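You operate a simulated robot arm through the tools that you are given. There is no shell and no other tool.

You are at the controls of a simulated robot arm. One attempt, no reset.

JOB
Put things in order on the top of the outfeed table. At the end: the orange tub (marked "CARROT DIP") from the top of the outfeed table is on the brown carton (marked "SALAD KITS"); the black-footed cup stands where the orange tub stood; the jar (marked "WASH") from the top of the outfeed table stands where the vial stood; the vial from the top of the outfeed table stands where the black-footed cup stood; whatever was shut is shut again. Leave all else as you found it, and nothing knocked over.

Only the result counts: the job must be done as asked and must still hold three seconds after the hand-in. Knocking over, shifting, dropping, spilling or breaking anything else fails it.

ROBOT AND FRAMES
A 7-joint arm with a two-finger gripper, fixed in place. Base frame: the origin is at the foot of the arm, x ahead of it, y to its left, z up; the work surface is at about z = 101.8. Units: cm, degrees, N and s.
With the tool pointing down near the work surface it reaches from about 28 to 70 cm from the base axis. Its first joint turns from -66.0 to 66.0 degrees. Payload 2.45 kg.
The tool frame sits at the grasp point between the pads (the TCP): z along the fingers, y along the line on which they close. The tips reach 2.6 cm beyond it. Largest opening 9.6 cm; the body of the gripper starts 6.9 cm behind the TCP.
Orientation is told as [roll, pitch, yaw] about the base's x, y, z axes, in that order, counted from this pose: with the fingers straight down and closing along the base's y, the tool's x points along the base's -x, its y along +y and its z along -z.

CONTROLS
- The arm moves only by the tool apply_moves. Its arguments are lists of equal length, an entry for each row: "delta_pos": the shift along the base's x, y, z in cm, a list of three; "angular": the turn, a rotation vector about the base's x, y, z in degrees, a list of three; "grip": the closure in counts, from 0 (fully open) to 255 (shut). In form: {"delta_pos": [[x, y, z], ...], "angular": [[wx, wy, wz], ...], "grip": [grip, ...]}. A call has 1 to 20 rows; each row is the pose to reach, as a shift and turn from the pose commanded when the call began. A row lasts 0.2 s, in which the tool goes at most 5 cm and 8.6 degrees; a call with a longer step from one row to the next is refused whole, and so is a gripper value outside its range. A pose out of reach is approached as far as the arm can. The call stops where the force on the tool passes 40 N (or 10 N more than at its start, if that is more) or the arm is blocked; 0.2 s more then pass. Each finger halts on what it meets, pressing with about 33 N; the grip force reading is that of the motor and also rises with nothing between the fingers. The clock runs only during rows and for 0.2 s after the last one: add rows that repeat a pose to give the fingers time. It gives the time, the measured TCP pose, the force on the tool (base axes), the opening and the grip force at its end, in the units of the frame above (readings bear some noise), with the torque about the TCP (base axes, N m) and any sound that the robot's microphone picked up.
- Cameras (640 x 400 px; columns grow to the right, rows downward): "scene" is fixed at [18.12, -40.25, 143.99]; the picture's right is [0.64, -0.77, 0.00], its down [-0.32, -0.27, -0.91] and it looks along [0.70, 0.58, -0.42] (base axes); focal length 230 px, centre (320, 200). "wrist" rides on the gripper at [8.2, 0.3, -9.8] in the tool frame; the picture's right is [-0.04, 1.00, 0.00], its down [-0.73, -0.03, -0.68] and it looks along [-0.68, -0.03, 0.73] (tool axes); focal length 256 px, centre (320, 200).
- camera(camera): a new picture of that camera. No time passes.
- locate(camera, pixels): there is no depth. For up to 12 entries [column, row, z] of the newest picture of that camera ("zoom" is the newest enlarged one), the place [x, y] in the base frame at which the ray of that pixel passes the height z, good to about 0.3 cm. No time passes.
- close_up(camera, box): a new picture of the part [left, top, right, bottom] of that camera's present view, enlarged. No time passes.
- job_done(): hands the job in; it is judged then, once.

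Unless the task says otherwise, let go and move clear before handing in.

The tools are called after "Call:" by a JSON object that holds its "api" and its "payload". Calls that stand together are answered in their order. apply_moves: Moves the arm, as the interface text tells. Its arguments: {"type":"object","properties":{"delta_pos":{"type":"array","items":{"type":"array","items":{"type":"number"}}},"angular":{"type":"array","items":{"type":"array","items":{"type":"number"}}},"grip":{"type":"array","items":{"type":"number"}}},"required":["delta_pos","angular","grip"]} The other tools are called the same way: camera (camera) takes a picture; locate (camera, pixels) gives the place at which the rays of pixels pass given heights; close_up (camera, box) takes an enlarged picture of a part of a camera's view; job_done () hands the job in.

At the start:

```text
time: 0.0
ee_pos: [39.34, -18.85, 132.09]
ee_rot: [0.0, 0.0, 0.0]
ft_force: [0.6, 0.1, -0.7]
moment: [0.0, -0.01, 0.01]
grip_width: 9.57
gripper_force: 0.0
```

scene: 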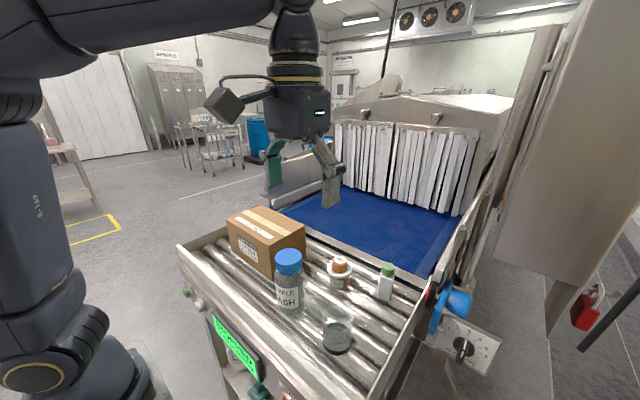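
wrist: 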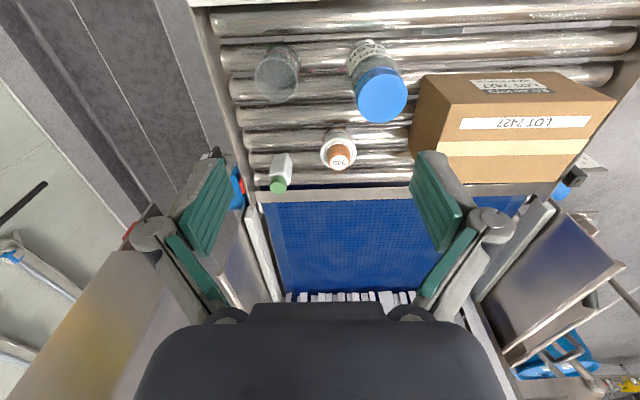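

The scene shows a carton near (266,238), a blue-capped jar near (289,280), a small orange/white tub near (340,272), a green-capped vial near (386,281) and a glass cup near (337,330). I'll take enlarged views to identify each of them.

Call:
{"api": "close_up", "payload": {"camera": "scene", "box": [210, 190, 430, 370]}}

Call:
{"api": "close_up", "payload": {"camera": "wrist", "box": [200, 0, 640, 220]}}

```text
2.22 times, centred on (320, 280) of scene
```

zoom: 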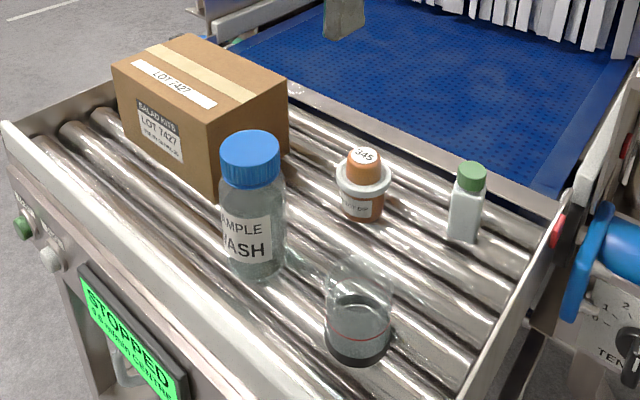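

```text
1.45 times, centred on (420, 110) of wrist
```

zoom: 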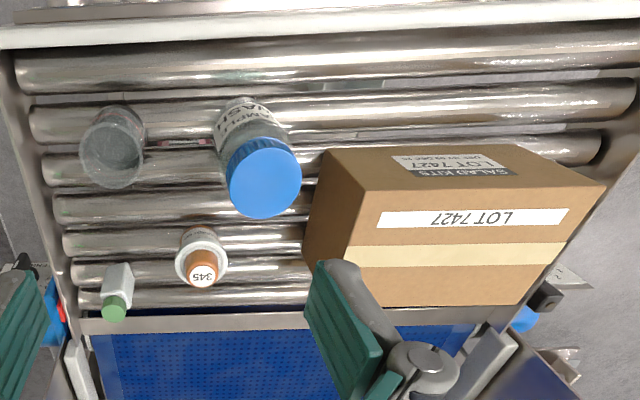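

The tub at about (340,272) seems to carry a white ring and an orange top marked "345". I'll zoom in tightly on each item to check its shape and what it stands on.

Call:
{"api": "close_up", "payload": {"camera": "scene", "box": [310, 245, 410, 310]}}

Call:
{"api": "close_up", "payload": {"camera": "scene", "box": [260, 240, 370, 365]}}

Call:
{"api": "close_up", "payload": {"camera": "wrist", "box": [240, 100, 400, 200]}}

Call:
{"api": "close_up", "payload": {"camera": "wrist", "box": [230, 20, 420, 140]}}

```text
6.15 times, centred on (360, 278) of scene
```

zoom: 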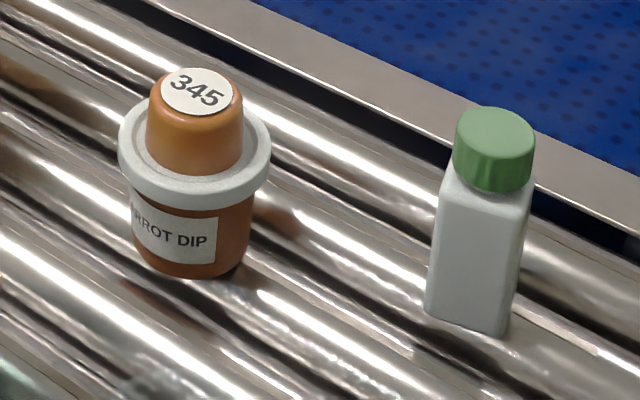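

```text
3.20 times, centred on (315, 302) of scene
```

zoom: 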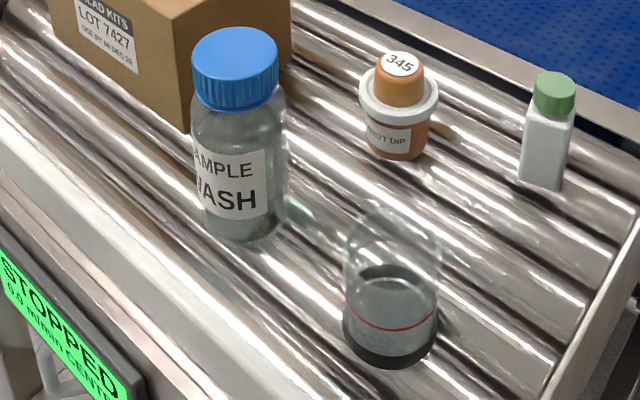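

```text
4.00 times, centred on (320, 150) of wrist
```

zoom: 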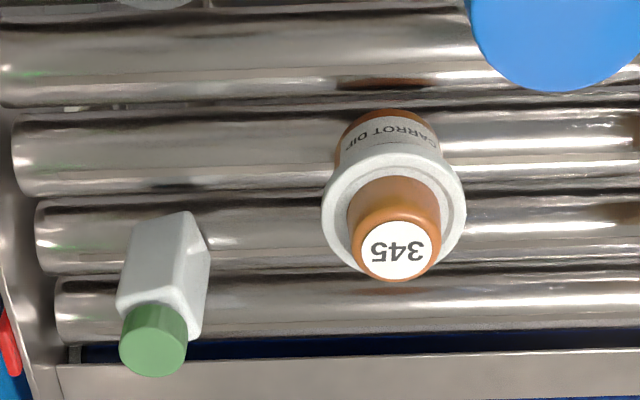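

```text
3.33 times, centred on (325, 80) of wrist
```

zoom: 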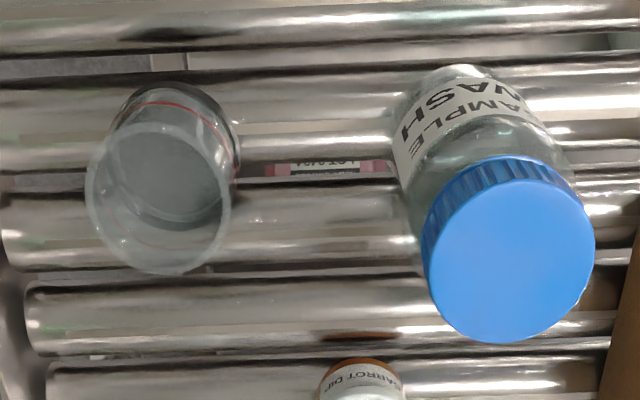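

I'll triangulate the tops: tub sticker at scene (340.5,260)/wrist (338.7,162.5), vial cap at (388.6,266.6)/(278,186), jar lid at (288,256.7)/(383.5,95), cup rim at (337,314.5)/(277,79). I'll query these rays at several heights in both cameras.

Call:
{"api": "camera", "payload": {"camera": "scene"}}

Call:
{"api": "camera", "payload": {"camera": "wrist"}}

Call:
{"api": "locate", "payload": {"camera": "scene", "pixels": [[340.5, 260.3, 105], [340.5, 260.3, 108], [340.5, 260.3, 111], [388.6, 266.6, 105], [388.6, 266.6, 108], [388.6, 266.6, 111], [288.1, 256.7, 111], [288.1, 256.7, 114], [288.1, 256.7, 117], [337.2, 314.5, 108], [337.2, 314.5, 111], [337.2, 314.5, 114]]}}

Call:
{"api": "locate", "payload": {"camera": "wrist", "pixels": [[338.7, 162.5, 105], [338.7, 162.5, 108], [338.7, 162.5, 111], [278, 186.2, 105], [278, 186.2, 108], [278, 186.2, 111], [383.5, 95, 111], [383.5, 95, 114], [383.5, 95, 117], [277, 79.4, 108], [277, 79.4, 111], [277, 79.4, 114]]}}

```text
taken
```

scene: 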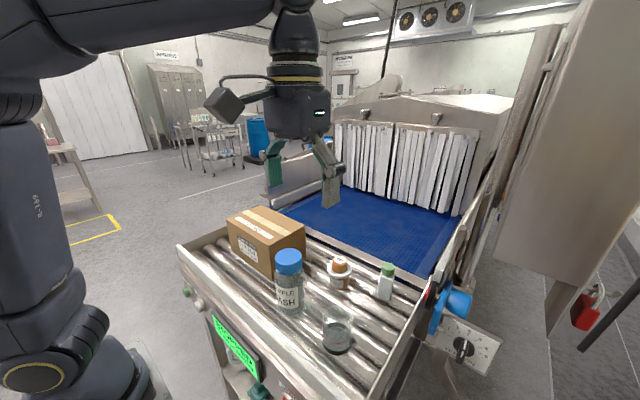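

```text
taken
```

wrist: 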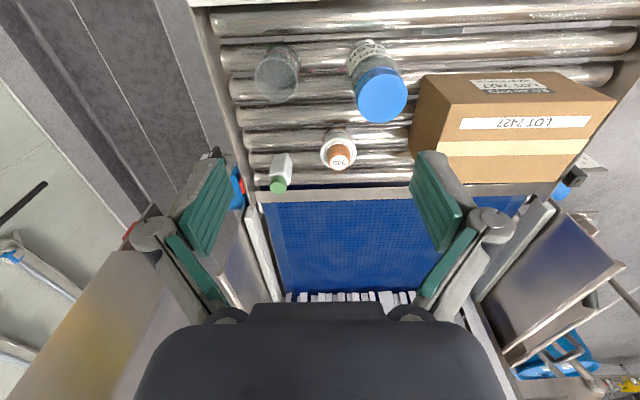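

```text
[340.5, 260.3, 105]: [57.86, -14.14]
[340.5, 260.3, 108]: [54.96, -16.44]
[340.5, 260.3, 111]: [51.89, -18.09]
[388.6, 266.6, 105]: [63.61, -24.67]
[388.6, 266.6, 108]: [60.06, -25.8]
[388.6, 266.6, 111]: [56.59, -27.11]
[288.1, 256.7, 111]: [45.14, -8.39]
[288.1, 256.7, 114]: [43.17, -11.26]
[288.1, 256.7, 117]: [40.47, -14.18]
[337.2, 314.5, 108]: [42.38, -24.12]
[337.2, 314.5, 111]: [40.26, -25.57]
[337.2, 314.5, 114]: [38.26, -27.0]
```

```text
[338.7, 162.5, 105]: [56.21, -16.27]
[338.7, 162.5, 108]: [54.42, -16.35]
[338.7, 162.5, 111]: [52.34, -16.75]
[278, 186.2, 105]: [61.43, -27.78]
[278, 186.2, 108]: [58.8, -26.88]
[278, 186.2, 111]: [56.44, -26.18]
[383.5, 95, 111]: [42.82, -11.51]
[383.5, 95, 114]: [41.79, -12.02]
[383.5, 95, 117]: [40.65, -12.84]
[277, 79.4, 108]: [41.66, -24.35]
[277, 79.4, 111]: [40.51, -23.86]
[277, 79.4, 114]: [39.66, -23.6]
```

Rays meet at roughly: tub top z≈108.5 at (54.3,-16.5), vial top z≈110 at (57.5,-26.6), jar lid z≈115.3 at (41.6,-12.5), cup rim z≈109 at (41.4,-24.4). Next I'll triangulate the carton's top corners and the side rail.

Call:
{"api": "close_up", "payload": {"camera": "scene", "box": [215, 195, 315, 285]}}

Call:
{"api": "close_up", "payload": {"camera": "wrist", "box": [400, 50, 640, 200]}}

Call:
{"api": "close_up", "payload": {"camera": "scene", "box": [360, 240, 500, 390]}}

Call:
{"api": "close_up", "payload": {"camera": "wrist", "box": [190, 0, 300, 220]}}

```text
4.44 times, centred on (265, 240) of scene
```

zoom: 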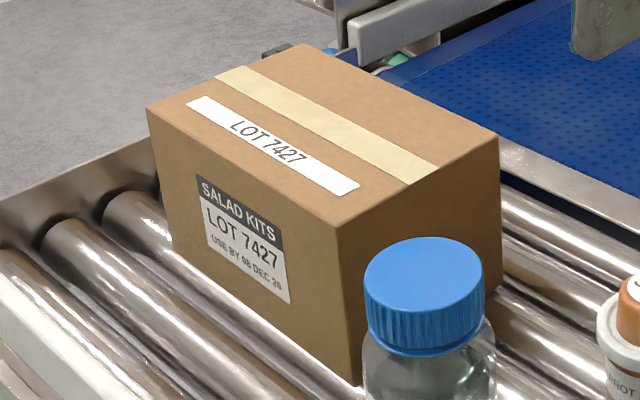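

```text
2.67 times, centred on (520, 125) of wrist
```

zoom: 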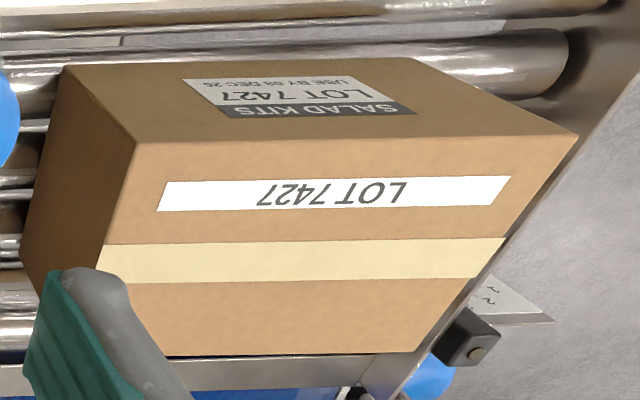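

```text
2.67 times, centred on (430, 315) of scene
```

zoom: 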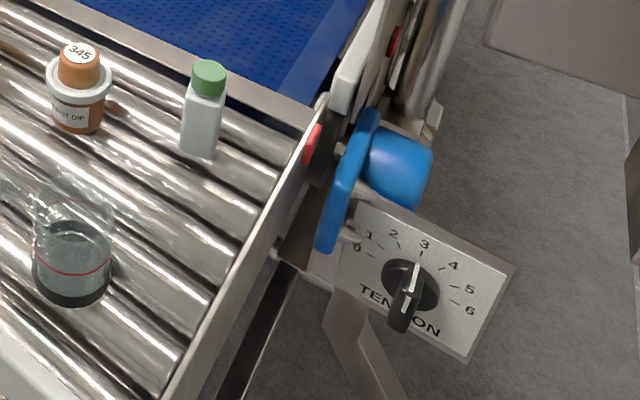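

```text
1.82 times, centred on (245, 110) of wrist
```

zoom: 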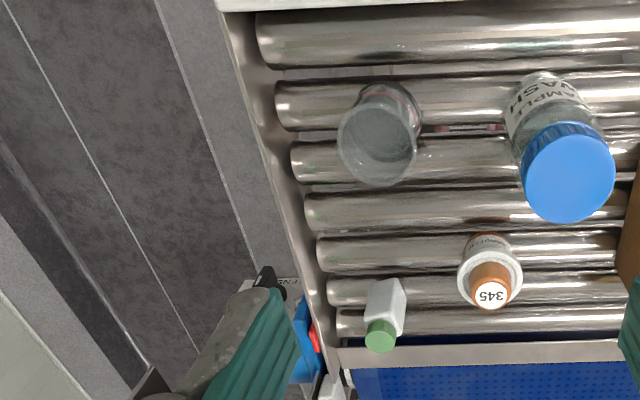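

The carton's top corners are at scene (226,219), (259,205), (305,225), (269,246) and wrist (450,104), (617,101), (557,182). I'll intersect the rays for the top height and locate the rail.

Call:
{"api": "locate", "payload": {"camera": "scene", "pixels": [[268.8, 245.6, 110], [268.8, 245.6, 113], [268.8, 245.6, 116], [226, 219.3, 110], [226, 219.3, 113], [226, 219.3, 116], [258.9, 204.9, 110], [258.9, 204.9, 113], [258.9, 204.9, 116], [305.1, 224.7, 110], [305.1, 224.7, 113], [305.1, 224.7, 116]]}}

Call:
{"api": "locate", "payload": {"camera": "wrist", "pixels": [[450, 103.7, 110], [450, 103.7, 113], [450, 103.7, 116], [616.6, 100.7, 110], [616.6, 100.7, 113], [616.6, 100.7, 116], [556.7, 181.9, 110], [556.7, 181.9, 113], [556.7, 181.9, 116], [215, 60, 103], [245, 178, 103], [290, 158, 101.8]]}}

Call:
{"api": "locate", "payload": {"camera": "scene", "pixels": [[383.6, 298.8, 101.8], [338.5, 290.2, 101.8], [337, 354, 101.8], [289, 315, 101.8], [429, 285, 102], [429, 285, 104], [378, 375, 102], [378, 375, 104]]}}

```text
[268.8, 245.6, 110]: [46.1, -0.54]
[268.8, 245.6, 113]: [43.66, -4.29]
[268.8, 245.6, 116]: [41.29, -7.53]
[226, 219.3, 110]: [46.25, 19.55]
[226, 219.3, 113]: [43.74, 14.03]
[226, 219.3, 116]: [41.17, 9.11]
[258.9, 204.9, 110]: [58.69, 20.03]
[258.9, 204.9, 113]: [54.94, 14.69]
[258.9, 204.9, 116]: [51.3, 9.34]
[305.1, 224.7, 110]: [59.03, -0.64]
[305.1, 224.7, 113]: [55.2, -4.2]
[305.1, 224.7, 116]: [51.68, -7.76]
```

```text
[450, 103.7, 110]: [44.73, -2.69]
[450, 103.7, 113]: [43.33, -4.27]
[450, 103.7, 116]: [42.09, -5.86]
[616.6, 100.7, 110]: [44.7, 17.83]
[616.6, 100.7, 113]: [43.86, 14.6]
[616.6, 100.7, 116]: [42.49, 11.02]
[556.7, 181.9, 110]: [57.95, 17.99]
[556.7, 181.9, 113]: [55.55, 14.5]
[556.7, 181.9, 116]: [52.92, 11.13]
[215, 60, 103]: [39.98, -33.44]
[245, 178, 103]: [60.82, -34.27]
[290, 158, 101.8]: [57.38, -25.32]
```

```text
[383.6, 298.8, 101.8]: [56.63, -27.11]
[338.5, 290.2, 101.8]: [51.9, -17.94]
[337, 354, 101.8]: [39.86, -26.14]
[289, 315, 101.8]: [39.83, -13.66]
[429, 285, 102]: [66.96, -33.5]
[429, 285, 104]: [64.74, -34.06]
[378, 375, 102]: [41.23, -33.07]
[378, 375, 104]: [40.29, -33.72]
```

The carton top is at z≈113, spanning x 43.6–55.1 and y −4.3–14.4, and the rail is at y≈−33.5. I'll move above the tub at z≈122 to refine its position.

Call:
{"api": "apply_moves", "payload": {"delta_pos": [[3, 0.5, 0], [6, 1, -2], [9, 1.5, -4], [12, 2, -7], [15, 2.35, -10], [15, 2.35, -10]], "angular": [[0, 0, 0], [0, 0, 0], [0, 0, 0], [0, 0, 0], [0, 0, 0], [0, 0, 0]], "grip": [0, 0, 0, 0, 0, 0]}}

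Call:
{"api": "camera", "payload": {"camera": "wrist"}}

Call:
{"api": "close_up", "payload": {"camera": "wrist", "box": [220, 40, 420, 165]}}

Call:
{"api": "camera", "payload": {"camera": "scene"}}

```text
time: 1.4
ee_pos: [54.1, -16.46, 122.28]
ee_rot: [-0.1, -0.1, 0.0]
ft_force: [-1.0, -0.2, -0.4]
moment: [0.02, -0.02, -0.01]
grip_width: 9.57
gripper_force: 0.0
```

```text
taken
```

wrist: 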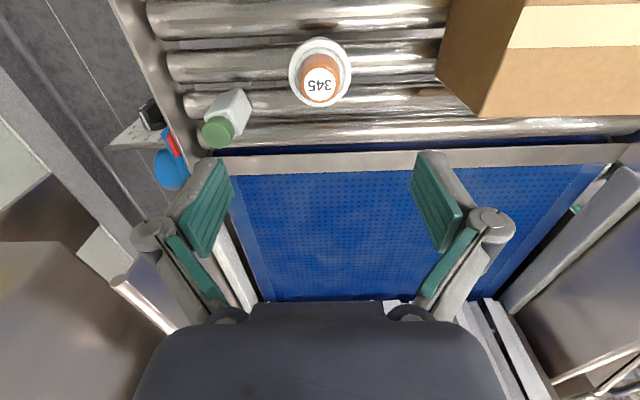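

```text
3.20 times, centred on (320, 102) of wrist
```

zoom: 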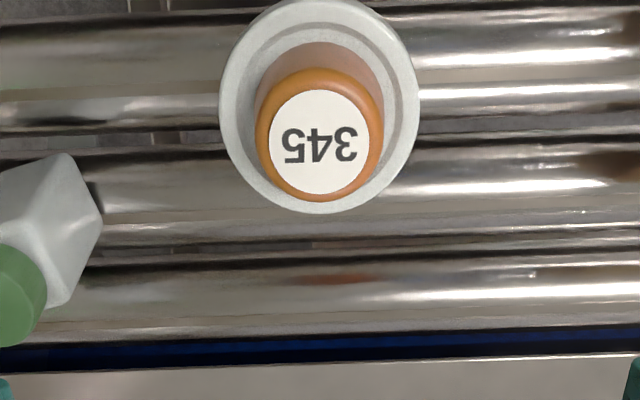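

```text
taken
```

scene: 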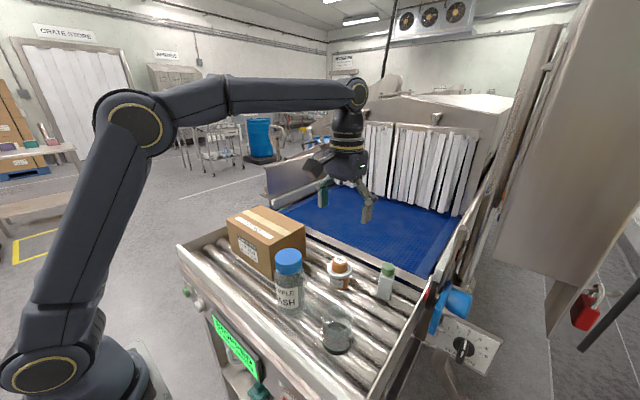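

Now the tub's flange centre is at wrist (319.7,72.3) and knob top at (319.4,84). I'll locate these along with the vial's cap (218,131).

Call:
{"api": "locate", "payload": {"camera": "wrist", "pixels": [[319.7, 72.3, 105], [319.7, 72.3, 106], [319.4, 84.2, 108], [319.4, 84.2, 109], [319.4, 84.2, 110], [218, 131, 109], [218, 131, 110], [218, 131, 111], [288.5, 72.3, 105.5], [351.3, 72.3, 105.5]]}}

Call:
{"api": "locate", "payload": {"camera": "scene", "pixels": [[340.5, 260.3, 108], [340.5, 260.3, 109], [340.5, 260.3, 110], [340.0, 269, 105], [340.0, 269, 106], [340.0, 269, 107]]}}

Call:
{"api": "close_up", "payload": {"camera": "wrist", "box": [180, 70, 280, 160]}}

```text
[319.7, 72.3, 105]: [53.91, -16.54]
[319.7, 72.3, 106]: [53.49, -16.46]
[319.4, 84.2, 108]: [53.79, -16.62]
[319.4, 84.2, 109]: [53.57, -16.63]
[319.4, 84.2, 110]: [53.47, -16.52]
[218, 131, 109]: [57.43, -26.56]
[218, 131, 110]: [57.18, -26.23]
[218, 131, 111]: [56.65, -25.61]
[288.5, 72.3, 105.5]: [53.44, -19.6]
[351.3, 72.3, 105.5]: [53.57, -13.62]
```

```text
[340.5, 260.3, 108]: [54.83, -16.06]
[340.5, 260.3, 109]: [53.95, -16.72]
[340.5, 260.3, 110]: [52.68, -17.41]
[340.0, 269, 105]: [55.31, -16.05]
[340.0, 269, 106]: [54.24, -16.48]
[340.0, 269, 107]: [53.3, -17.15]
```

```text
4.44 times, centred on (230, 115) of wrist
```

zoom: 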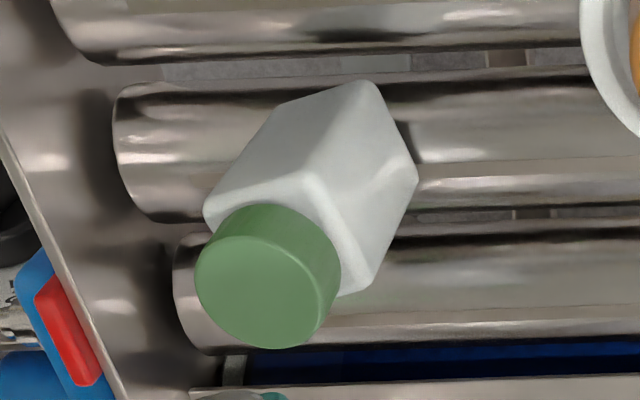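

The tub axis is at about (53.7,−16.55), with its flange ≈6.0 cm wide topping out at z≈106 and its knob top at z≈109. I'll turn the tool +35° so the wrist camera stays away from the jar, and come down to z≈113.

Call:
{"api": "apply_moves", "payload": {"delta_pos": [[-0.1, 0, 0], [-0.2, 0, -1], [-0.4, 0, -2], [-0.5, 0, -4], [-0.6, 0, -6], [-0.6, 0, -8], [-0.6, 0, -8]], "angular": [[0, 0, 7], [0, 0, 14], [0, 0, 21], [0, 0, 28], [0, 0, 35], [0, 0, 35], [0, 0, 35]], "grip": [0, 0, 0, 0, 0, 0, 0]}}

Call:
{"api": "camera", "payload": {"camera": "wrist"}}

Call:
{"api": "camera", "payload": {"camera": "scene"}}

```text
time: 3.0
ee_pos: [53.6, -16.45, 114.21]
ee_rot: [0.0, 0.0, 35.1]
ft_force: [-0.2, -0.3, 0.1]
moment: [0.0, 0.0, -0.04]
grip_width: 9.58
gripper_force: 0.1
```

```text
taken
```

wrist: 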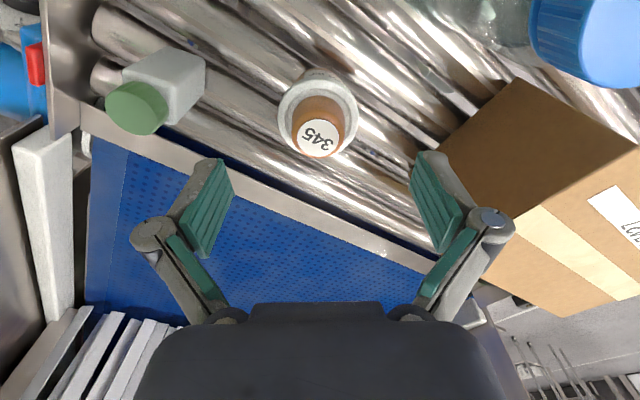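

```text
taken
```

scene: 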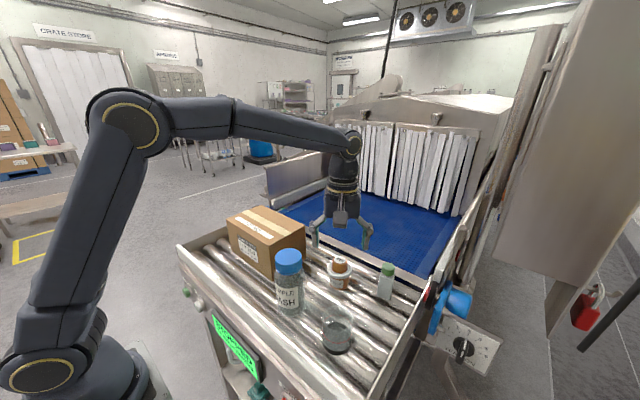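

The tub is at about wrist (318,113) for the flange and (319,138) for the knob top. I'll zoom and locate it to fix the lateral offset before descending.

Call:
{"api": "close_up", "payload": {"camera": "wrist", "box": [260, 60, 380, 170]}}

Call:
{"api": "locate", "payload": {"camera": "wrist", "pixels": [[318, 112, 106], [318, 138, 109], [317.5, 138, 108.5], [276, 113, 106], [360, 113, 106]]}}

```text
3.64 times, centred on (320, 115) of wrist
```

zoom: 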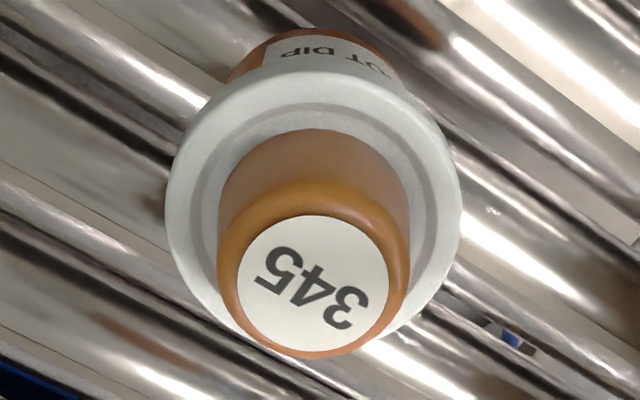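

```text
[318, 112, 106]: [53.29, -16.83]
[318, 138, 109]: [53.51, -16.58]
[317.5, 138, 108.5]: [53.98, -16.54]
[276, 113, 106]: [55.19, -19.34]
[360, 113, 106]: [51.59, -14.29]
```

The flange centre (318,116) puts the tub axis at about (53.6,−16.65), within 0.2 cm of the TCP. I'll go straight down to z≈105.4 so the pads straddle the flange.

Call:
{"api": "apply_moves", "payload": {"delta_pos": [[0, -0.1, -2], [0, -0.15, -4], [0, -0.15, -6], [0, -0.15, -7.5], [0, -0.15, -8.7], [0, -0.15, -8.7]], "angular": [[0, 0, 0], [0, 0, 0], [0, 0, 0], [0, 0, 0], [0, 0, 0], [0, 0, 0]], "grip": [0, 0, 0, 0, 0, 0]}}

Call:
{"api": "camera", "payload": {"camera": "wrist"}}

Call:
{"api": "close_up", "payload": {"camera": "scene", "box": [260, 200, 420, 320]}}

```text
time: 4.4
ee_pos: [53.74, -16.56, 105.5]
ee_rot: [0.0, 0.1, 35.1]
ft_force: [-0.4, -0.2, 0.1]
moment: [-0.01, 0.04, -0.02]
grip_width: 9.63
gripper_force: 0.0
```

```text
taken
```

wrist: 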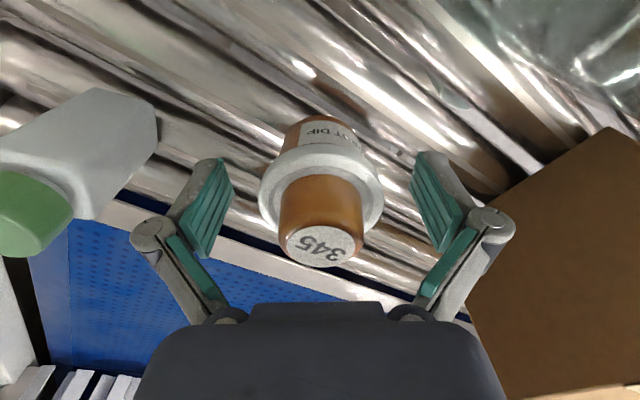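

```text
3.33 times, centred on (340, 260) of scene
```

zoom: 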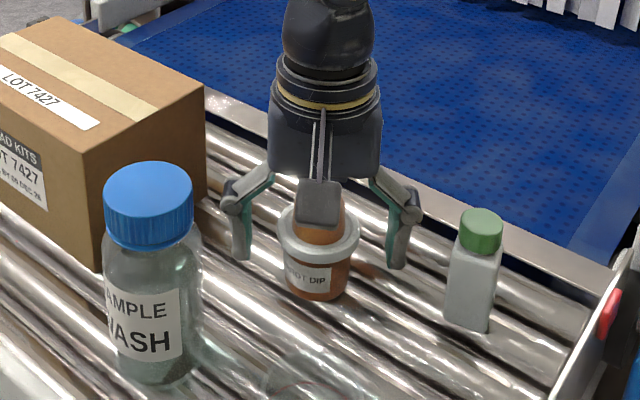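

The flange at wrist (321,188) sits at the TCP height and is centred between the pads (232 and 412). I'll close the gripper on it.

Call:
{"api": "apply_moves", "payload": {"delta_pos": [[0, 0, 0], [0, 0, 0], [0, 0, 0], [0, 0, 0], [0, 0, 0]], "angular": [[0, 0, 0], [0, 0, 0], [0, 0, 0], [0, 0, 0], [0, 0, 0]], "grip": [60, 90, 130, 140, 140]}}

Call:
{"api": "camera", "payload": {"camera": "wrist"}}

```text
time: 5.6
ee_pos: [53.77, -16.59, 105.41]
ee_rot: [0.0, 0.0, 35.0]
ft_force: [-1.6, 0.9, 5.4]
moment: [0.01, 0.03, 0.0]
grip_width: 5.77
gripper_force: 32.8
```

```text
taken
```

wrist: 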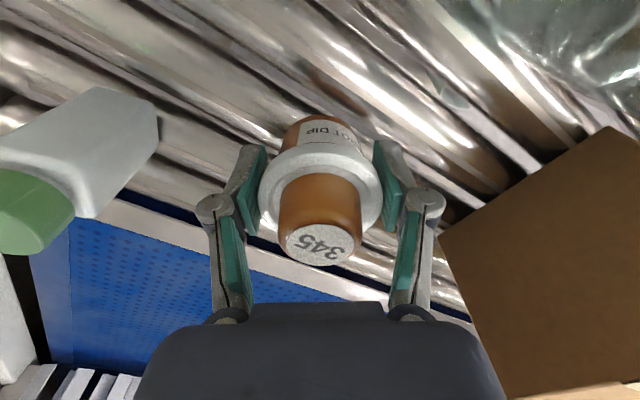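

The grip holds at 5.77 cm with 32.8 N. I'll lift it 3 cm slowly and check that the whole tub comes along.

Call:
{"api": "apply_moves", "payload": {"delta_pos": [[0, 0, 0.5], [0, 0, 1.2], [0, 0, 2.2], [0, 0, 3.2], [0, 0, 3.2]], "angular": [[0, 0, 0], [0, 0, 0], [0, 0, 0], [0, 0, 0], [0, 0, 0]], "grip": [140, 140, 140, 140, 140]}}

Call:
{"api": "camera", "payload": {"camera": "wrist"}}

Call:
{"api": "close_up", "payload": {"camera": "scene", "box": [260, 200, 420, 320]}}

```text
time: 6.8
ee_pos: [53.82, -16.62, 108.71]
ee_rot: [-0.1, 0.0, 35.1]
ft_force: [0.4, -1.5, -0.9]
moment: [0.0, 0.04, -0.04]
grip_width: 5.8
gripper_force: 33.2
```

```text
taken
```

wrist: 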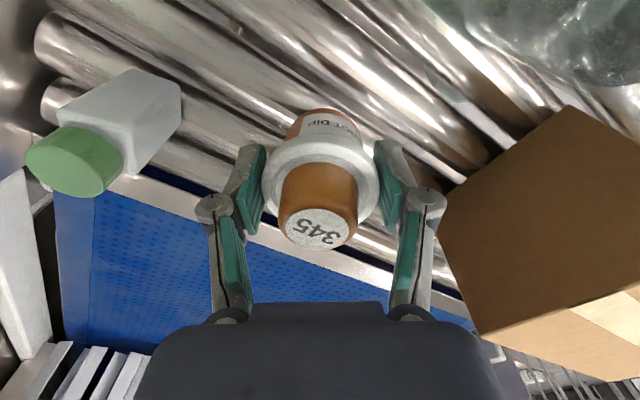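

```text
3.33 times, centred on (340, 260) of scene
```

zoom: 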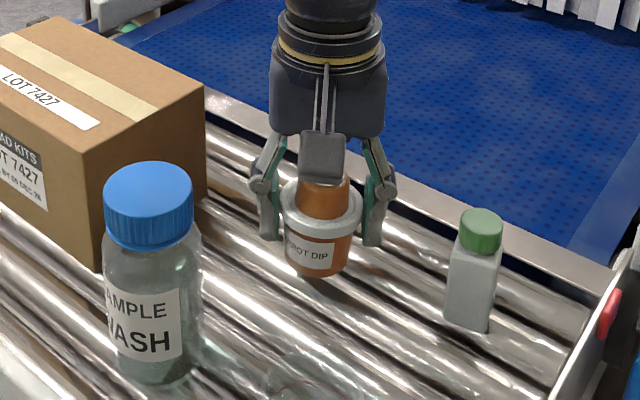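

The whole tub came up, but against the pads it seems to have slid about 1 cm (flange now at wrist (320,170) instead of 188). I'll hold still for a moment and see whether it keeps slipping.

Call:
{"api": "apply_moves", "payload": {"delta_pos": [[0, 0, 0], [0, 0, 0], [0, 0, 0], [0, 0, 0]], "angular": [[0, 0, 0], [0, 0, 0], [0, 0, 0], [0, 0, 0]], "grip": [140, 140, 140, 140]}}

Call:
{"api": "close_up", "payload": {"camera": "wrist", "box": [220, 90, 420, 270]}}

Call:
{"api": "close_up", "payload": {"camera": "scene", "box": [300, 220, 400, 300]}}

```text
time: 7.8
ee_pos: [53.7, -16.71, 108.6]
ee_rot: [0.0, -0.1, 35.0]
ft_force: [-0.2, 0.2, -0.1]
moment: [0.01, 0.01, -0.03]
grip_width: 5.8
gripper_force: 33.1
```

```text
2.22 times, centred on (320, 180) of wrist
```

zoom: 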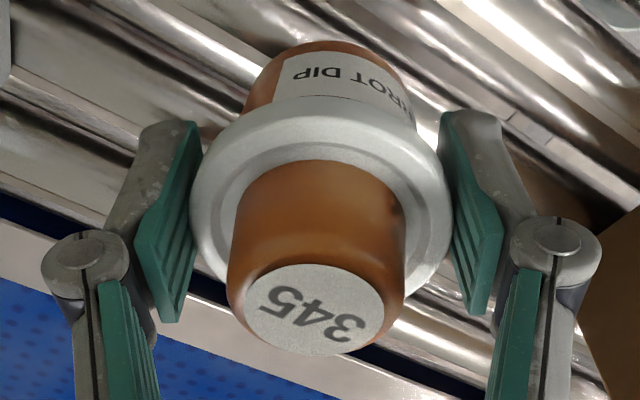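

```text
5.00 times, centred on (350, 260) of scene
```

zoom: 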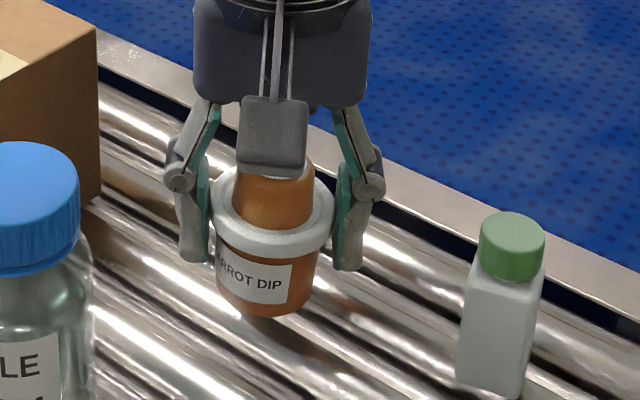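

The tub is no longer slipping (knob still at wrist (318,229)), so the grip is steady. I'll lift gently to z≈122 and carry it slowly over the carton's centre.

Call:
{"api": "apply_moves", "payload": {"delta_pos": [[0, 0, 1], [0, 0, 2.5], [0, 0, 4.5], [0, 0, 6.5], [0, 0, 8.5], [0, 0, 10.5], [0, 0, 12.5], [0, 0, 13.5], [-0.2, 1, 13.5], [-0.6, 3, 13.5], [-1, 5, 13.5], [-1.4, 7, 13.5], [-1.8, 9, 13.5], [-2.2, 11, 13.5], [-2.6, 13, 13.5], [-3, 15, 13.5], [-3.4, 17, 13.5], [-3.8, 19, 13.5], [-4.2, 21, 13.5], [-4.4, 21.8, 13.5]], "angular": [[0, 0, 0], [0, 0, 0], [0, 0, 0], [0, 0, 0], [0, 0, 0], [0, 0, 0], [0, 0, 0], [0, 0, 0], [0, 0, 0], [0, 0, 0], [0, 0, 0], [0, 0, 0], [0, 0, 0], [0, 0, 0], [0, 0, 0], [0, 0, 0], [0, 0, 0], [0, 0, 0], [0, 0, 0], [0, 0, 0]], "grip": [140, 140, 140, 140, 140, 140, 140, 140, 140, 140, 140, 140, 140, 140, 140, 140, 140, 140, 140, 140]}}

Call:
{"api": "camera", "payload": {"camera": "wrist"}}

Call:
{"api": "camera", "payload": {"camera": "scene"}}

Call:
{"api": "close_up", "payload": {"camera": "scene", "box": [210, 140, 350, 260]}}

```text
time: 12.0
ee_pos: [49.19, 5.13, 122.23]
ee_rot: [0.0, 0.0, 34.9]
ft_force: [-0.5, 0.2, -0.2]
moment: [0.0, 0.02, -0.01]
grip_width: 5.8
gripper_force: 32.9
```

```text
taken
```

wrist: 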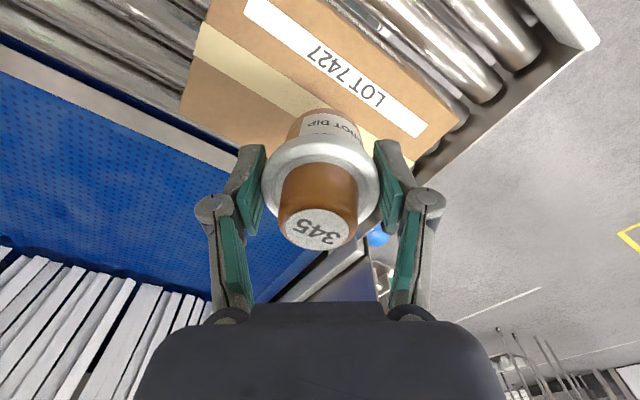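

```text
taken
```

scene: 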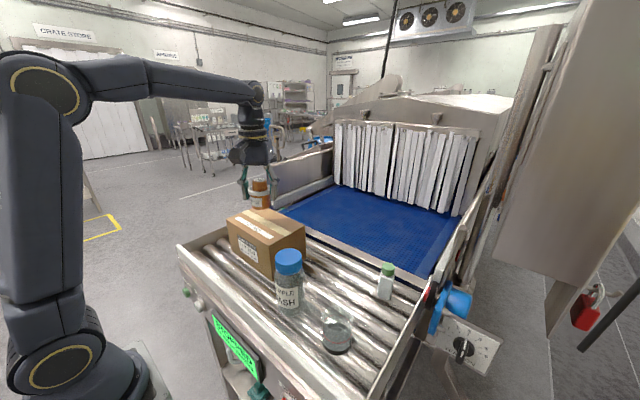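

```text
3.33 times, centred on (280, 200) of scene
```

zoom: 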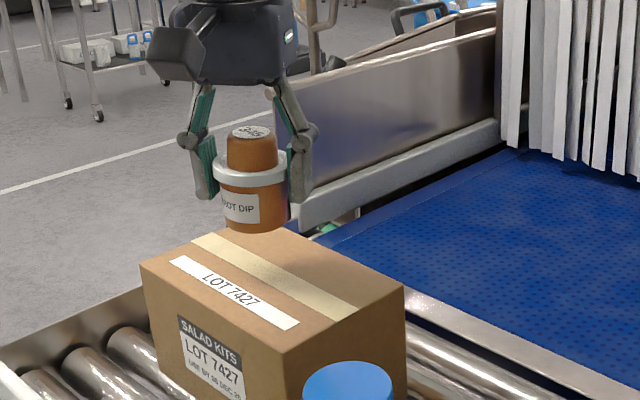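

The tub hangs steady over the carton, with its lowest base edge at scene (260,210). I'll locate that ray to get the base height for the descent.

Call:
{"api": "locate", "payload": {"camera": "scene", "pixels": [[260.2, 209.9, 116], [260.2, 209.9, 117], [260.2, 209.9, 118], [260.2, 209.9, 119]]}}

```text
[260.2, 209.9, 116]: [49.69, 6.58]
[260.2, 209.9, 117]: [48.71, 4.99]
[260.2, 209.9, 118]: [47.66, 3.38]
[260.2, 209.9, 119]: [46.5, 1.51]
```

The base is at z≈117.9, about 4.3 below the TCP, so contact with the carton top is expected near TCP z≈117.3. I'll lower to z≈118.0, then probe in small steps.

Call:
{"api": "apply_moves", "payload": {"delta_pos": [[0.1, 0, -1], [0.1, 0, -2], [0.1, 0, -3], [0.1, 0, -3.8], [0.1, 0, -4.2], [0.1, 0, -4.2]], "angular": [[0, 0, 0], [0, 0, 0], [0, 0, 0], [0, 0, 0], [0, 0, 0], [0, 0, 0]], "grip": [140, 140, 140, 140, 140, 140]}}

Call:
{"api": "close_up", "payload": {"camera": "scene", "box": [220, 160, 320, 250]}}

```text
time: 13.4
ee_pos: [49.38, 5.07, 117.98]
ee_rot: [0.0, 0.0, 35.1]
ft_force: [0.0, -0.5, -1.8]
moment: [0.01, -0.01, -0.01]
grip_width: 5.79
gripper_force: 32.5
```

```text
4.44 times, centred on (270, 205) of scene
```

zoom: 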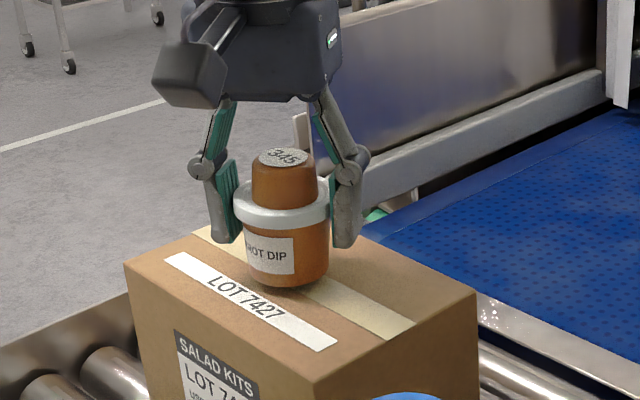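

The base is now just above the carton top, with no contact force yet. I'll step down in 0.15–0.3 cm increments and watch the force.

Call:
{"api": "apply_moves", "payload": {"delta_pos": [[0, 0, -0.15], [0, 0, -0.3], [0, 0, -0.3]], "angular": [[0, 0, 0], [0, 0, 0], [0, 0, 0]], "grip": [140, 140, 140]}}

```text
time: 14.2
ee_pos: [49.38, 5.14, 117.65]
ee_rot: [0.0, 0.0, 35.1]
ft_force: [0.1, -0.6, -1.6]
moment: [0.01, 0.0, -0.04]
grip_width: 5.8
gripper_force: 32.5
```

No contact yet at z=117.65 (force about −1.6 N, unchanged). I'll step down further.

Call:
{"api": "apply_moves", "payload": {"delta_pos": [[0, 0, -0.12], [0, 0, -0.25], [0, 0, -0.25]], "angular": [[0, 0, 0], [0, 0, 0], [0, 0, 0]], "grip": [140, 140, 140]}}

```text
time: 15.0
ee_pos: [49.32, 5.14, 117.48]
ee_rot: [0.0, -0.2, 35.1]
ft_force: [-1.1, -0.5, 6.1]
moment: [-0.07, -0.02, -0.02]
grip_width: 5.78
gripper_force: 32.8
```

Force rose to +6 N at z=117.48: the tub has touched the carton. I'll check the tilt in close-up before releasing.

Call:
{"api": "close_up", "payload": {"camera": "scene", "box": [235, 170, 305, 230]}}

Call:
{"api": "close_up", "payload": {"camera": "wrist", "box": [220, 80, 420, 260]}}

```text
6.67 times, centred on (270, 200) of scene
```

zoom: 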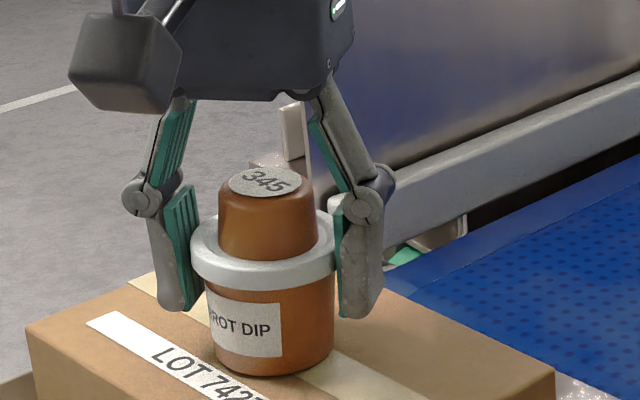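

```text
2.22 times, centred on (320, 170) of wrist
```

zoom: 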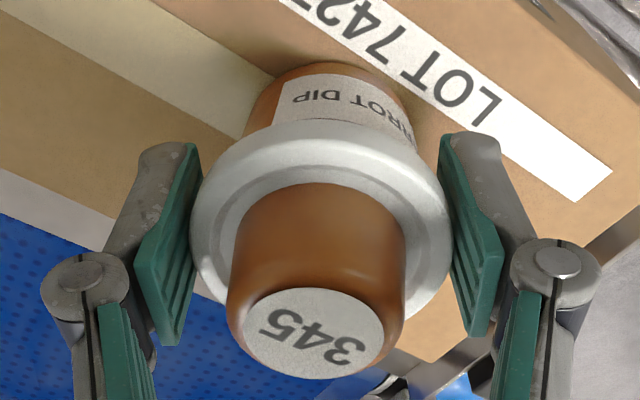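

The tub stands essentially upright on the carton top (base at zoom (270,370) in full contact). I'll release gradually.

Call:
{"api": "apply_moves", "payload": {"delta_pos": [[0, 0, 0], [0, 0, 0], [0, 0, 0], [0, 0, 0], [0, 0, 0], [0, 0, 0]], "angular": [[0, 0, 0], [0, 0, 0], [0, 0, 0], [0, 0, 0], [0, 0, 0], [0, 0, 0]], "grip": [110, 95, 80, 50, 0, 0]}}

Call:
{"api": "close_up", "payload": {"camera": "scene", "box": [235, 170, 305, 230]}}

Call:
{"api": "camera", "payload": {"camera": "wrist"}}

```text
time: 16.4
ee_pos: [49.33, 5.09, 117.37]
ee_rot: [-0.1, 0.0, 35.1]
ft_force: [-0.2, 0.3, 0.2]
moment: [0.0, -0.02, 0.04]
grip_width: 9.6
gripper_force: 0.1
```

```text
6.67 times, centred on (270, 200) of scene
```

zoom: 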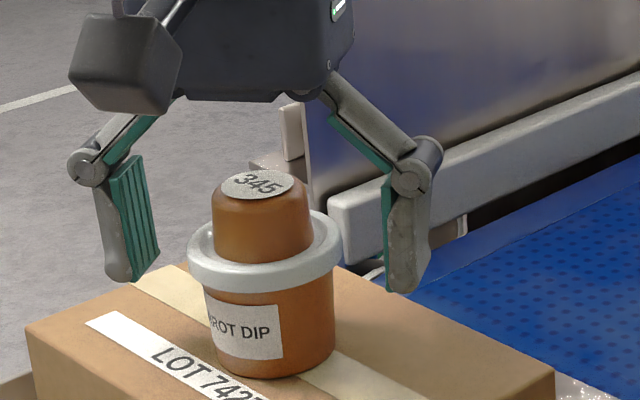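

```text
taken
```

wrist: 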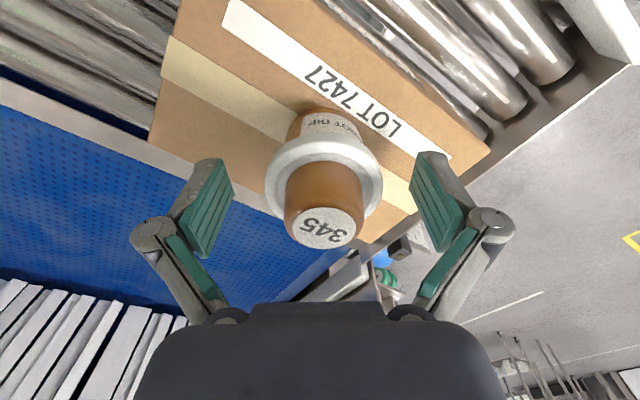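

The tub stands upright on the carton, freed, and is centred between the open pads. I'll rise clear and move over to the cup at about (41.4,−24.4).

Call:
{"api": "apply_moves", "payload": {"delta_pos": [[0, 0, 1], [0, 0, 3], [0, 0, 5.5], [0, 0, 8], [-0.5, -2, 8], [-1.2, -5, 8], [-2, -8, 8], [-2.8, -11, 8], [-3.6, -14, 8], [-4.4, -17, 8], [-5.2, -20, 8], [-6, -23, 8], [-6.8, -26, 8], [-7.6, -28.5, 8], [-7.9, -29.5, 7], [-7.9, -29.5, 5], [-7.9, -29.5, 3], [-7.9, -29.5, 3]], "angular": [[0, 0, 0], [0, 0, 0], [0, 0, 0], [0, 0, 0], [0, 0, 0], [0, 0, 0], [0, 0, 0], [0, 0, 0], [0, 0, 0], [0, 0, 0], [0, 0, 0], [0, 0, 0], [0, 0, 0], [0, 0, 0], [0, 0, 0], [0, 0, 0], [0, 0, 0], [0, 0, 0]], "grip": [0, 0, 0, 0, 0, 0, 0, 0, 0, 0, 0, 0, 0, 0, 0, 0, 0, 0]}}

Call:
{"api": "camera", "payload": {"camera": "wrist"}}

Call:
{"api": "close_up", "payload": {"camera": "wrist", "box": [240, 30, 400, 160]}}

Call:
{"api": "camera", "payload": {"camera": "scene"}}

```text
time: 20.2
ee_pos: [41.58, -24.41, 120.5]
ee_rot: [0.0, 0.0, 34.9]
ft_force: [0.2, 0.1, 0.2]
moment: [-0.03, -0.01, -0.03]
grip_width: 9.58
gripper_force: 0.1
```

```text
taken
```

wrist: 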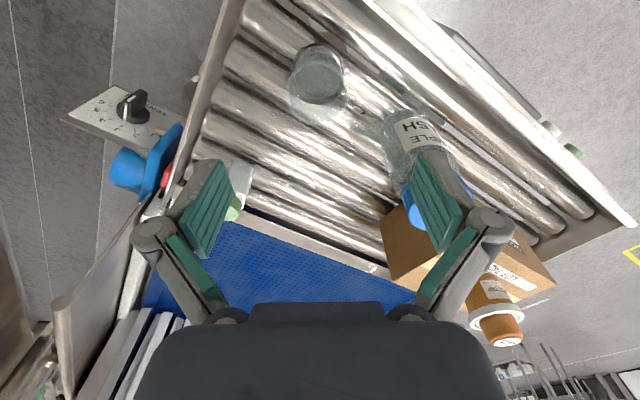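

```text
3.08 times, centred on (320, 95) of wrist
```

zoom: 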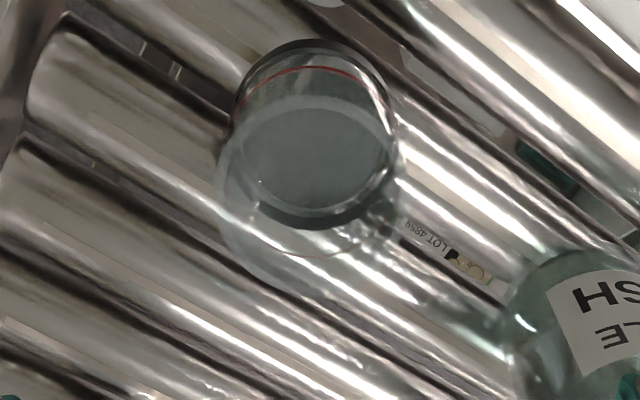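

```text
taken
```

scene: 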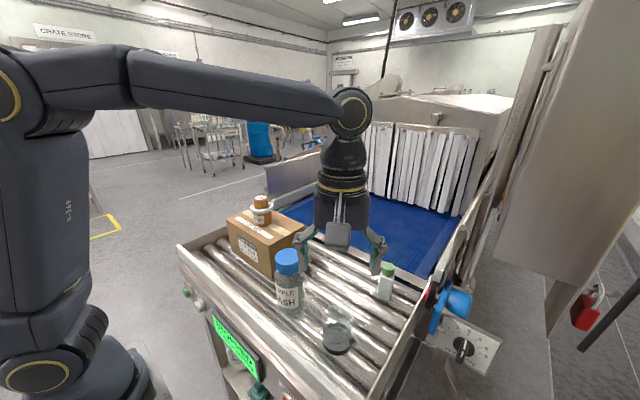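

The cup's foot ring is centred near wrist (317.4,73) and its rim near (316,87.5). I'll locate both.

Call:
{"api": "locate", "payload": {"camera": "wrist", "pixels": [[317.4, 73.2, 102], [317.4, 73.2, 103], [316.1, 87.5, 108], [316.1, 87.5, 109], [316.1, 87.5, 110], [286.7, 87.5, 109], [345.5, 87.5, 109]]}}

Call:
{"api": "close_up", "payload": {"camera": "scene", "box": [300, 295, 380, 360]}}

```text
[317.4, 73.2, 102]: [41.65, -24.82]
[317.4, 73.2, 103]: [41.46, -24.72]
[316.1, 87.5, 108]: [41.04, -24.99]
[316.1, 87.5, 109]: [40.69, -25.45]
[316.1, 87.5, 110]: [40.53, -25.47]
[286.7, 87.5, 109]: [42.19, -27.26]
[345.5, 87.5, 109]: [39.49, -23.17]
```

```text
6.15 times, centred on (340, 328) of scene
```

zoom: 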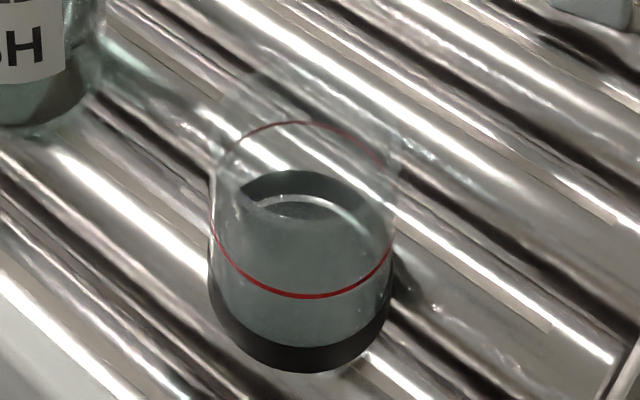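

The cup's axis looks to be near (41.5,−24.8). I'll come down to z≈114 for a closer look before going around it.

Call:
{"api": "apply_moves", "payload": {"delta_pos": [[0, -0.1, -1.5], [0, -0.3, -3], [0, -0.3, -4.5], [0, -0.3, -6], [0, -0.3, -6]], "angular": [[0, 0, 0], [0, 0, 0], [0, 0, 0], [0, 0, 0], [0, 0, 0]], "grip": [0, 0, 0, 0, 0]}}

Call:
{"api": "camera", "payload": {"camera": "wrist"}}

Call:
{"api": "close_up", "payload": {"camera": "wrist", "box": [250, 50, 390, 180]}}

```text
time: 21.4
ee_pos: [41.42, -24.76, 114.56]
ee_rot: [0.0, 0.1, 35.0]
ft_force: [-1.5, 0.1, 0.2]
moment: [0.01, -0.03, 0.01]
grip_width: 9.61
gripper_force: 0.1
```

```text
taken
```

wrist: 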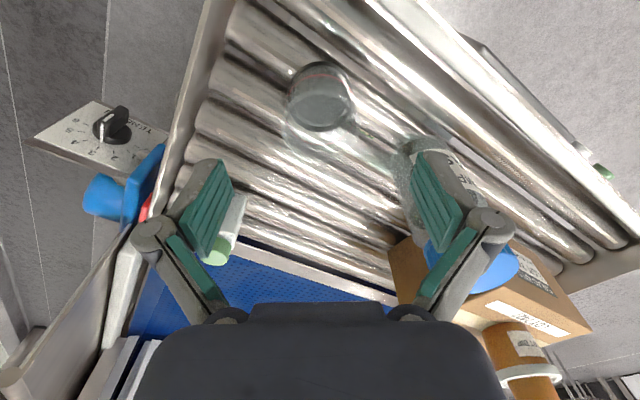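

```text
3.08 times, centred on (320, 115) of wrist
```

zoom: 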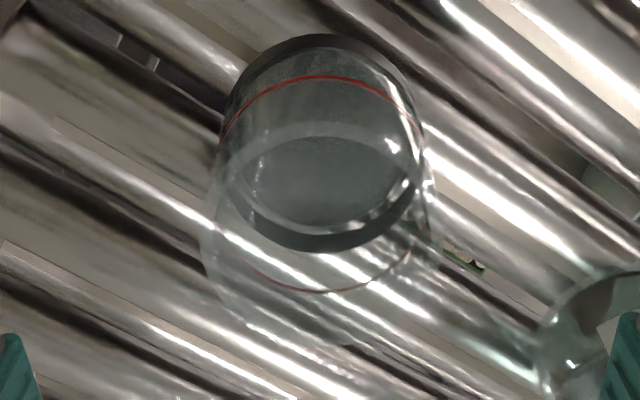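

The foot ring is centred at wrist (320.6,96) and the rim near (320.5,128), so the cup is centred between the pads. I'll verify the offset along the finger width with locate.

Call:
{"api": "locate", "payload": {"camera": "wrist", "pixels": [[320.6, 96.2, 102], [320.4, 109.8, 104.5], [320.4, 109.8, 105], [320.4, 128, 109], [320.4, 128, 108.5], [353.8, 110, 104.5], [286, 110, 104.5]]}}

```text
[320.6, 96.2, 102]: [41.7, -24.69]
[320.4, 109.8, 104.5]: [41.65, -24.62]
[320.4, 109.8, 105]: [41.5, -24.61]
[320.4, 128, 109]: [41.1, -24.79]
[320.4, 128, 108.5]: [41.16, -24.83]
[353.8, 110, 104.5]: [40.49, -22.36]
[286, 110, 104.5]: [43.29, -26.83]
```

The cup's axis is (41.6,−24.65) with a diameter ≈5.3 cm. I'll descend around it to z≈105.4.

Call:
{"api": "apply_moves", "payload": {"delta_pos": [[0.1, 0.05, -1.5], [0.15, 0.1, -3], [0.15, 0.1, -4.5], [0.15, 0.1, -6], [0.15, 0.1, -7.5], [0.15, 0.1, -8.7], [0.15, 0.1, -9.1], [0.15, 0.1, -9.1]], "angular": [[0, 0, 0], [0, 0, 0], [0, 0, 0], [0, 0, 0], [0, 0, 0], [0, 0, 0], [0, 0, 0], [0, 0, 0]], "grip": [0, 0, 0, 0, 0, 0, 0, 0]}}

Call:
{"api": "camera", "payload": {"camera": "wrist"}}

Call:
{"api": "close_up", "payload": {"camera": "scene", "box": [270, 230, 430, 370]}}

```text
time: 23.2
ee_pos: [41.84, -24.58, 105.28]
ee_rot: [0.0, 0.1, 35.0]
ft_force: [-0.1, 0.2, -0.3]
moment: [0.02, 0.03, -0.03]
grip_width: 9.58
gripper_force: 0.0
```

```text
taken
```

wrist: 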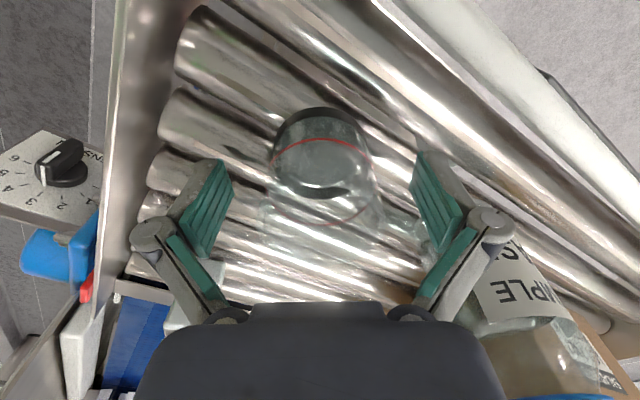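

```text
2.86 times, centred on (350, 300) of scene
```

zoom: 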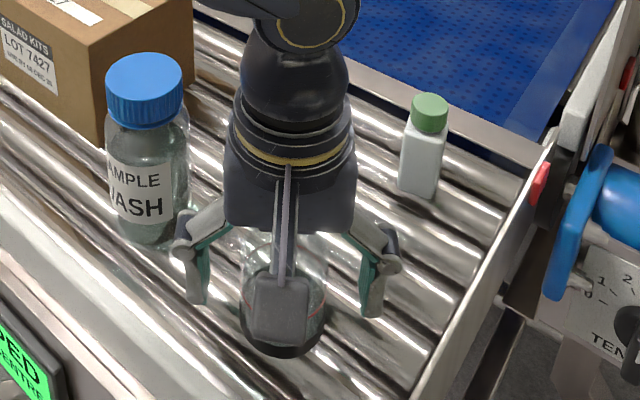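

The cup (wrist 273–371) is centred between the pads (232–412). I'll close gradually.

Call:
{"api": "apply_moves", "payload": {"delta_pos": [[0, 0, 0], [0, 0, 0], [0, 0, 0], [0, 0, 0], [0, 0, 0], [0, 0, 0]], "angular": [[0, 0, 0], [0, 0, 0], [0, 0, 0], [0, 0, 0], [0, 0, 0], [0, 0, 0]], "grip": [60, 95, 115, 135, 150, 150]}}

Call:
{"api": "camera", "payload": {"camera": "wrist"}}

```text
time: 24.6
ee_pos: [41.64, -24.61, 105.38]
ee_rot: [0.0, 0.0, 35.0]
ft_force: [-0.2, -1.1, 2.2]
moment: [0.0, 0.06, 0.03]
grip_width: 5.27
gripper_force: 32.7
```

```text
taken
```

wrist: 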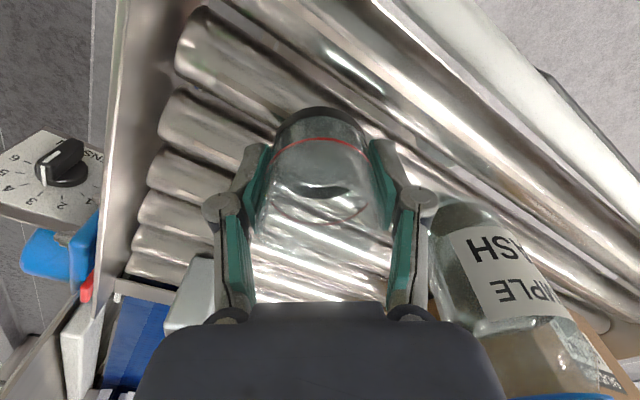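

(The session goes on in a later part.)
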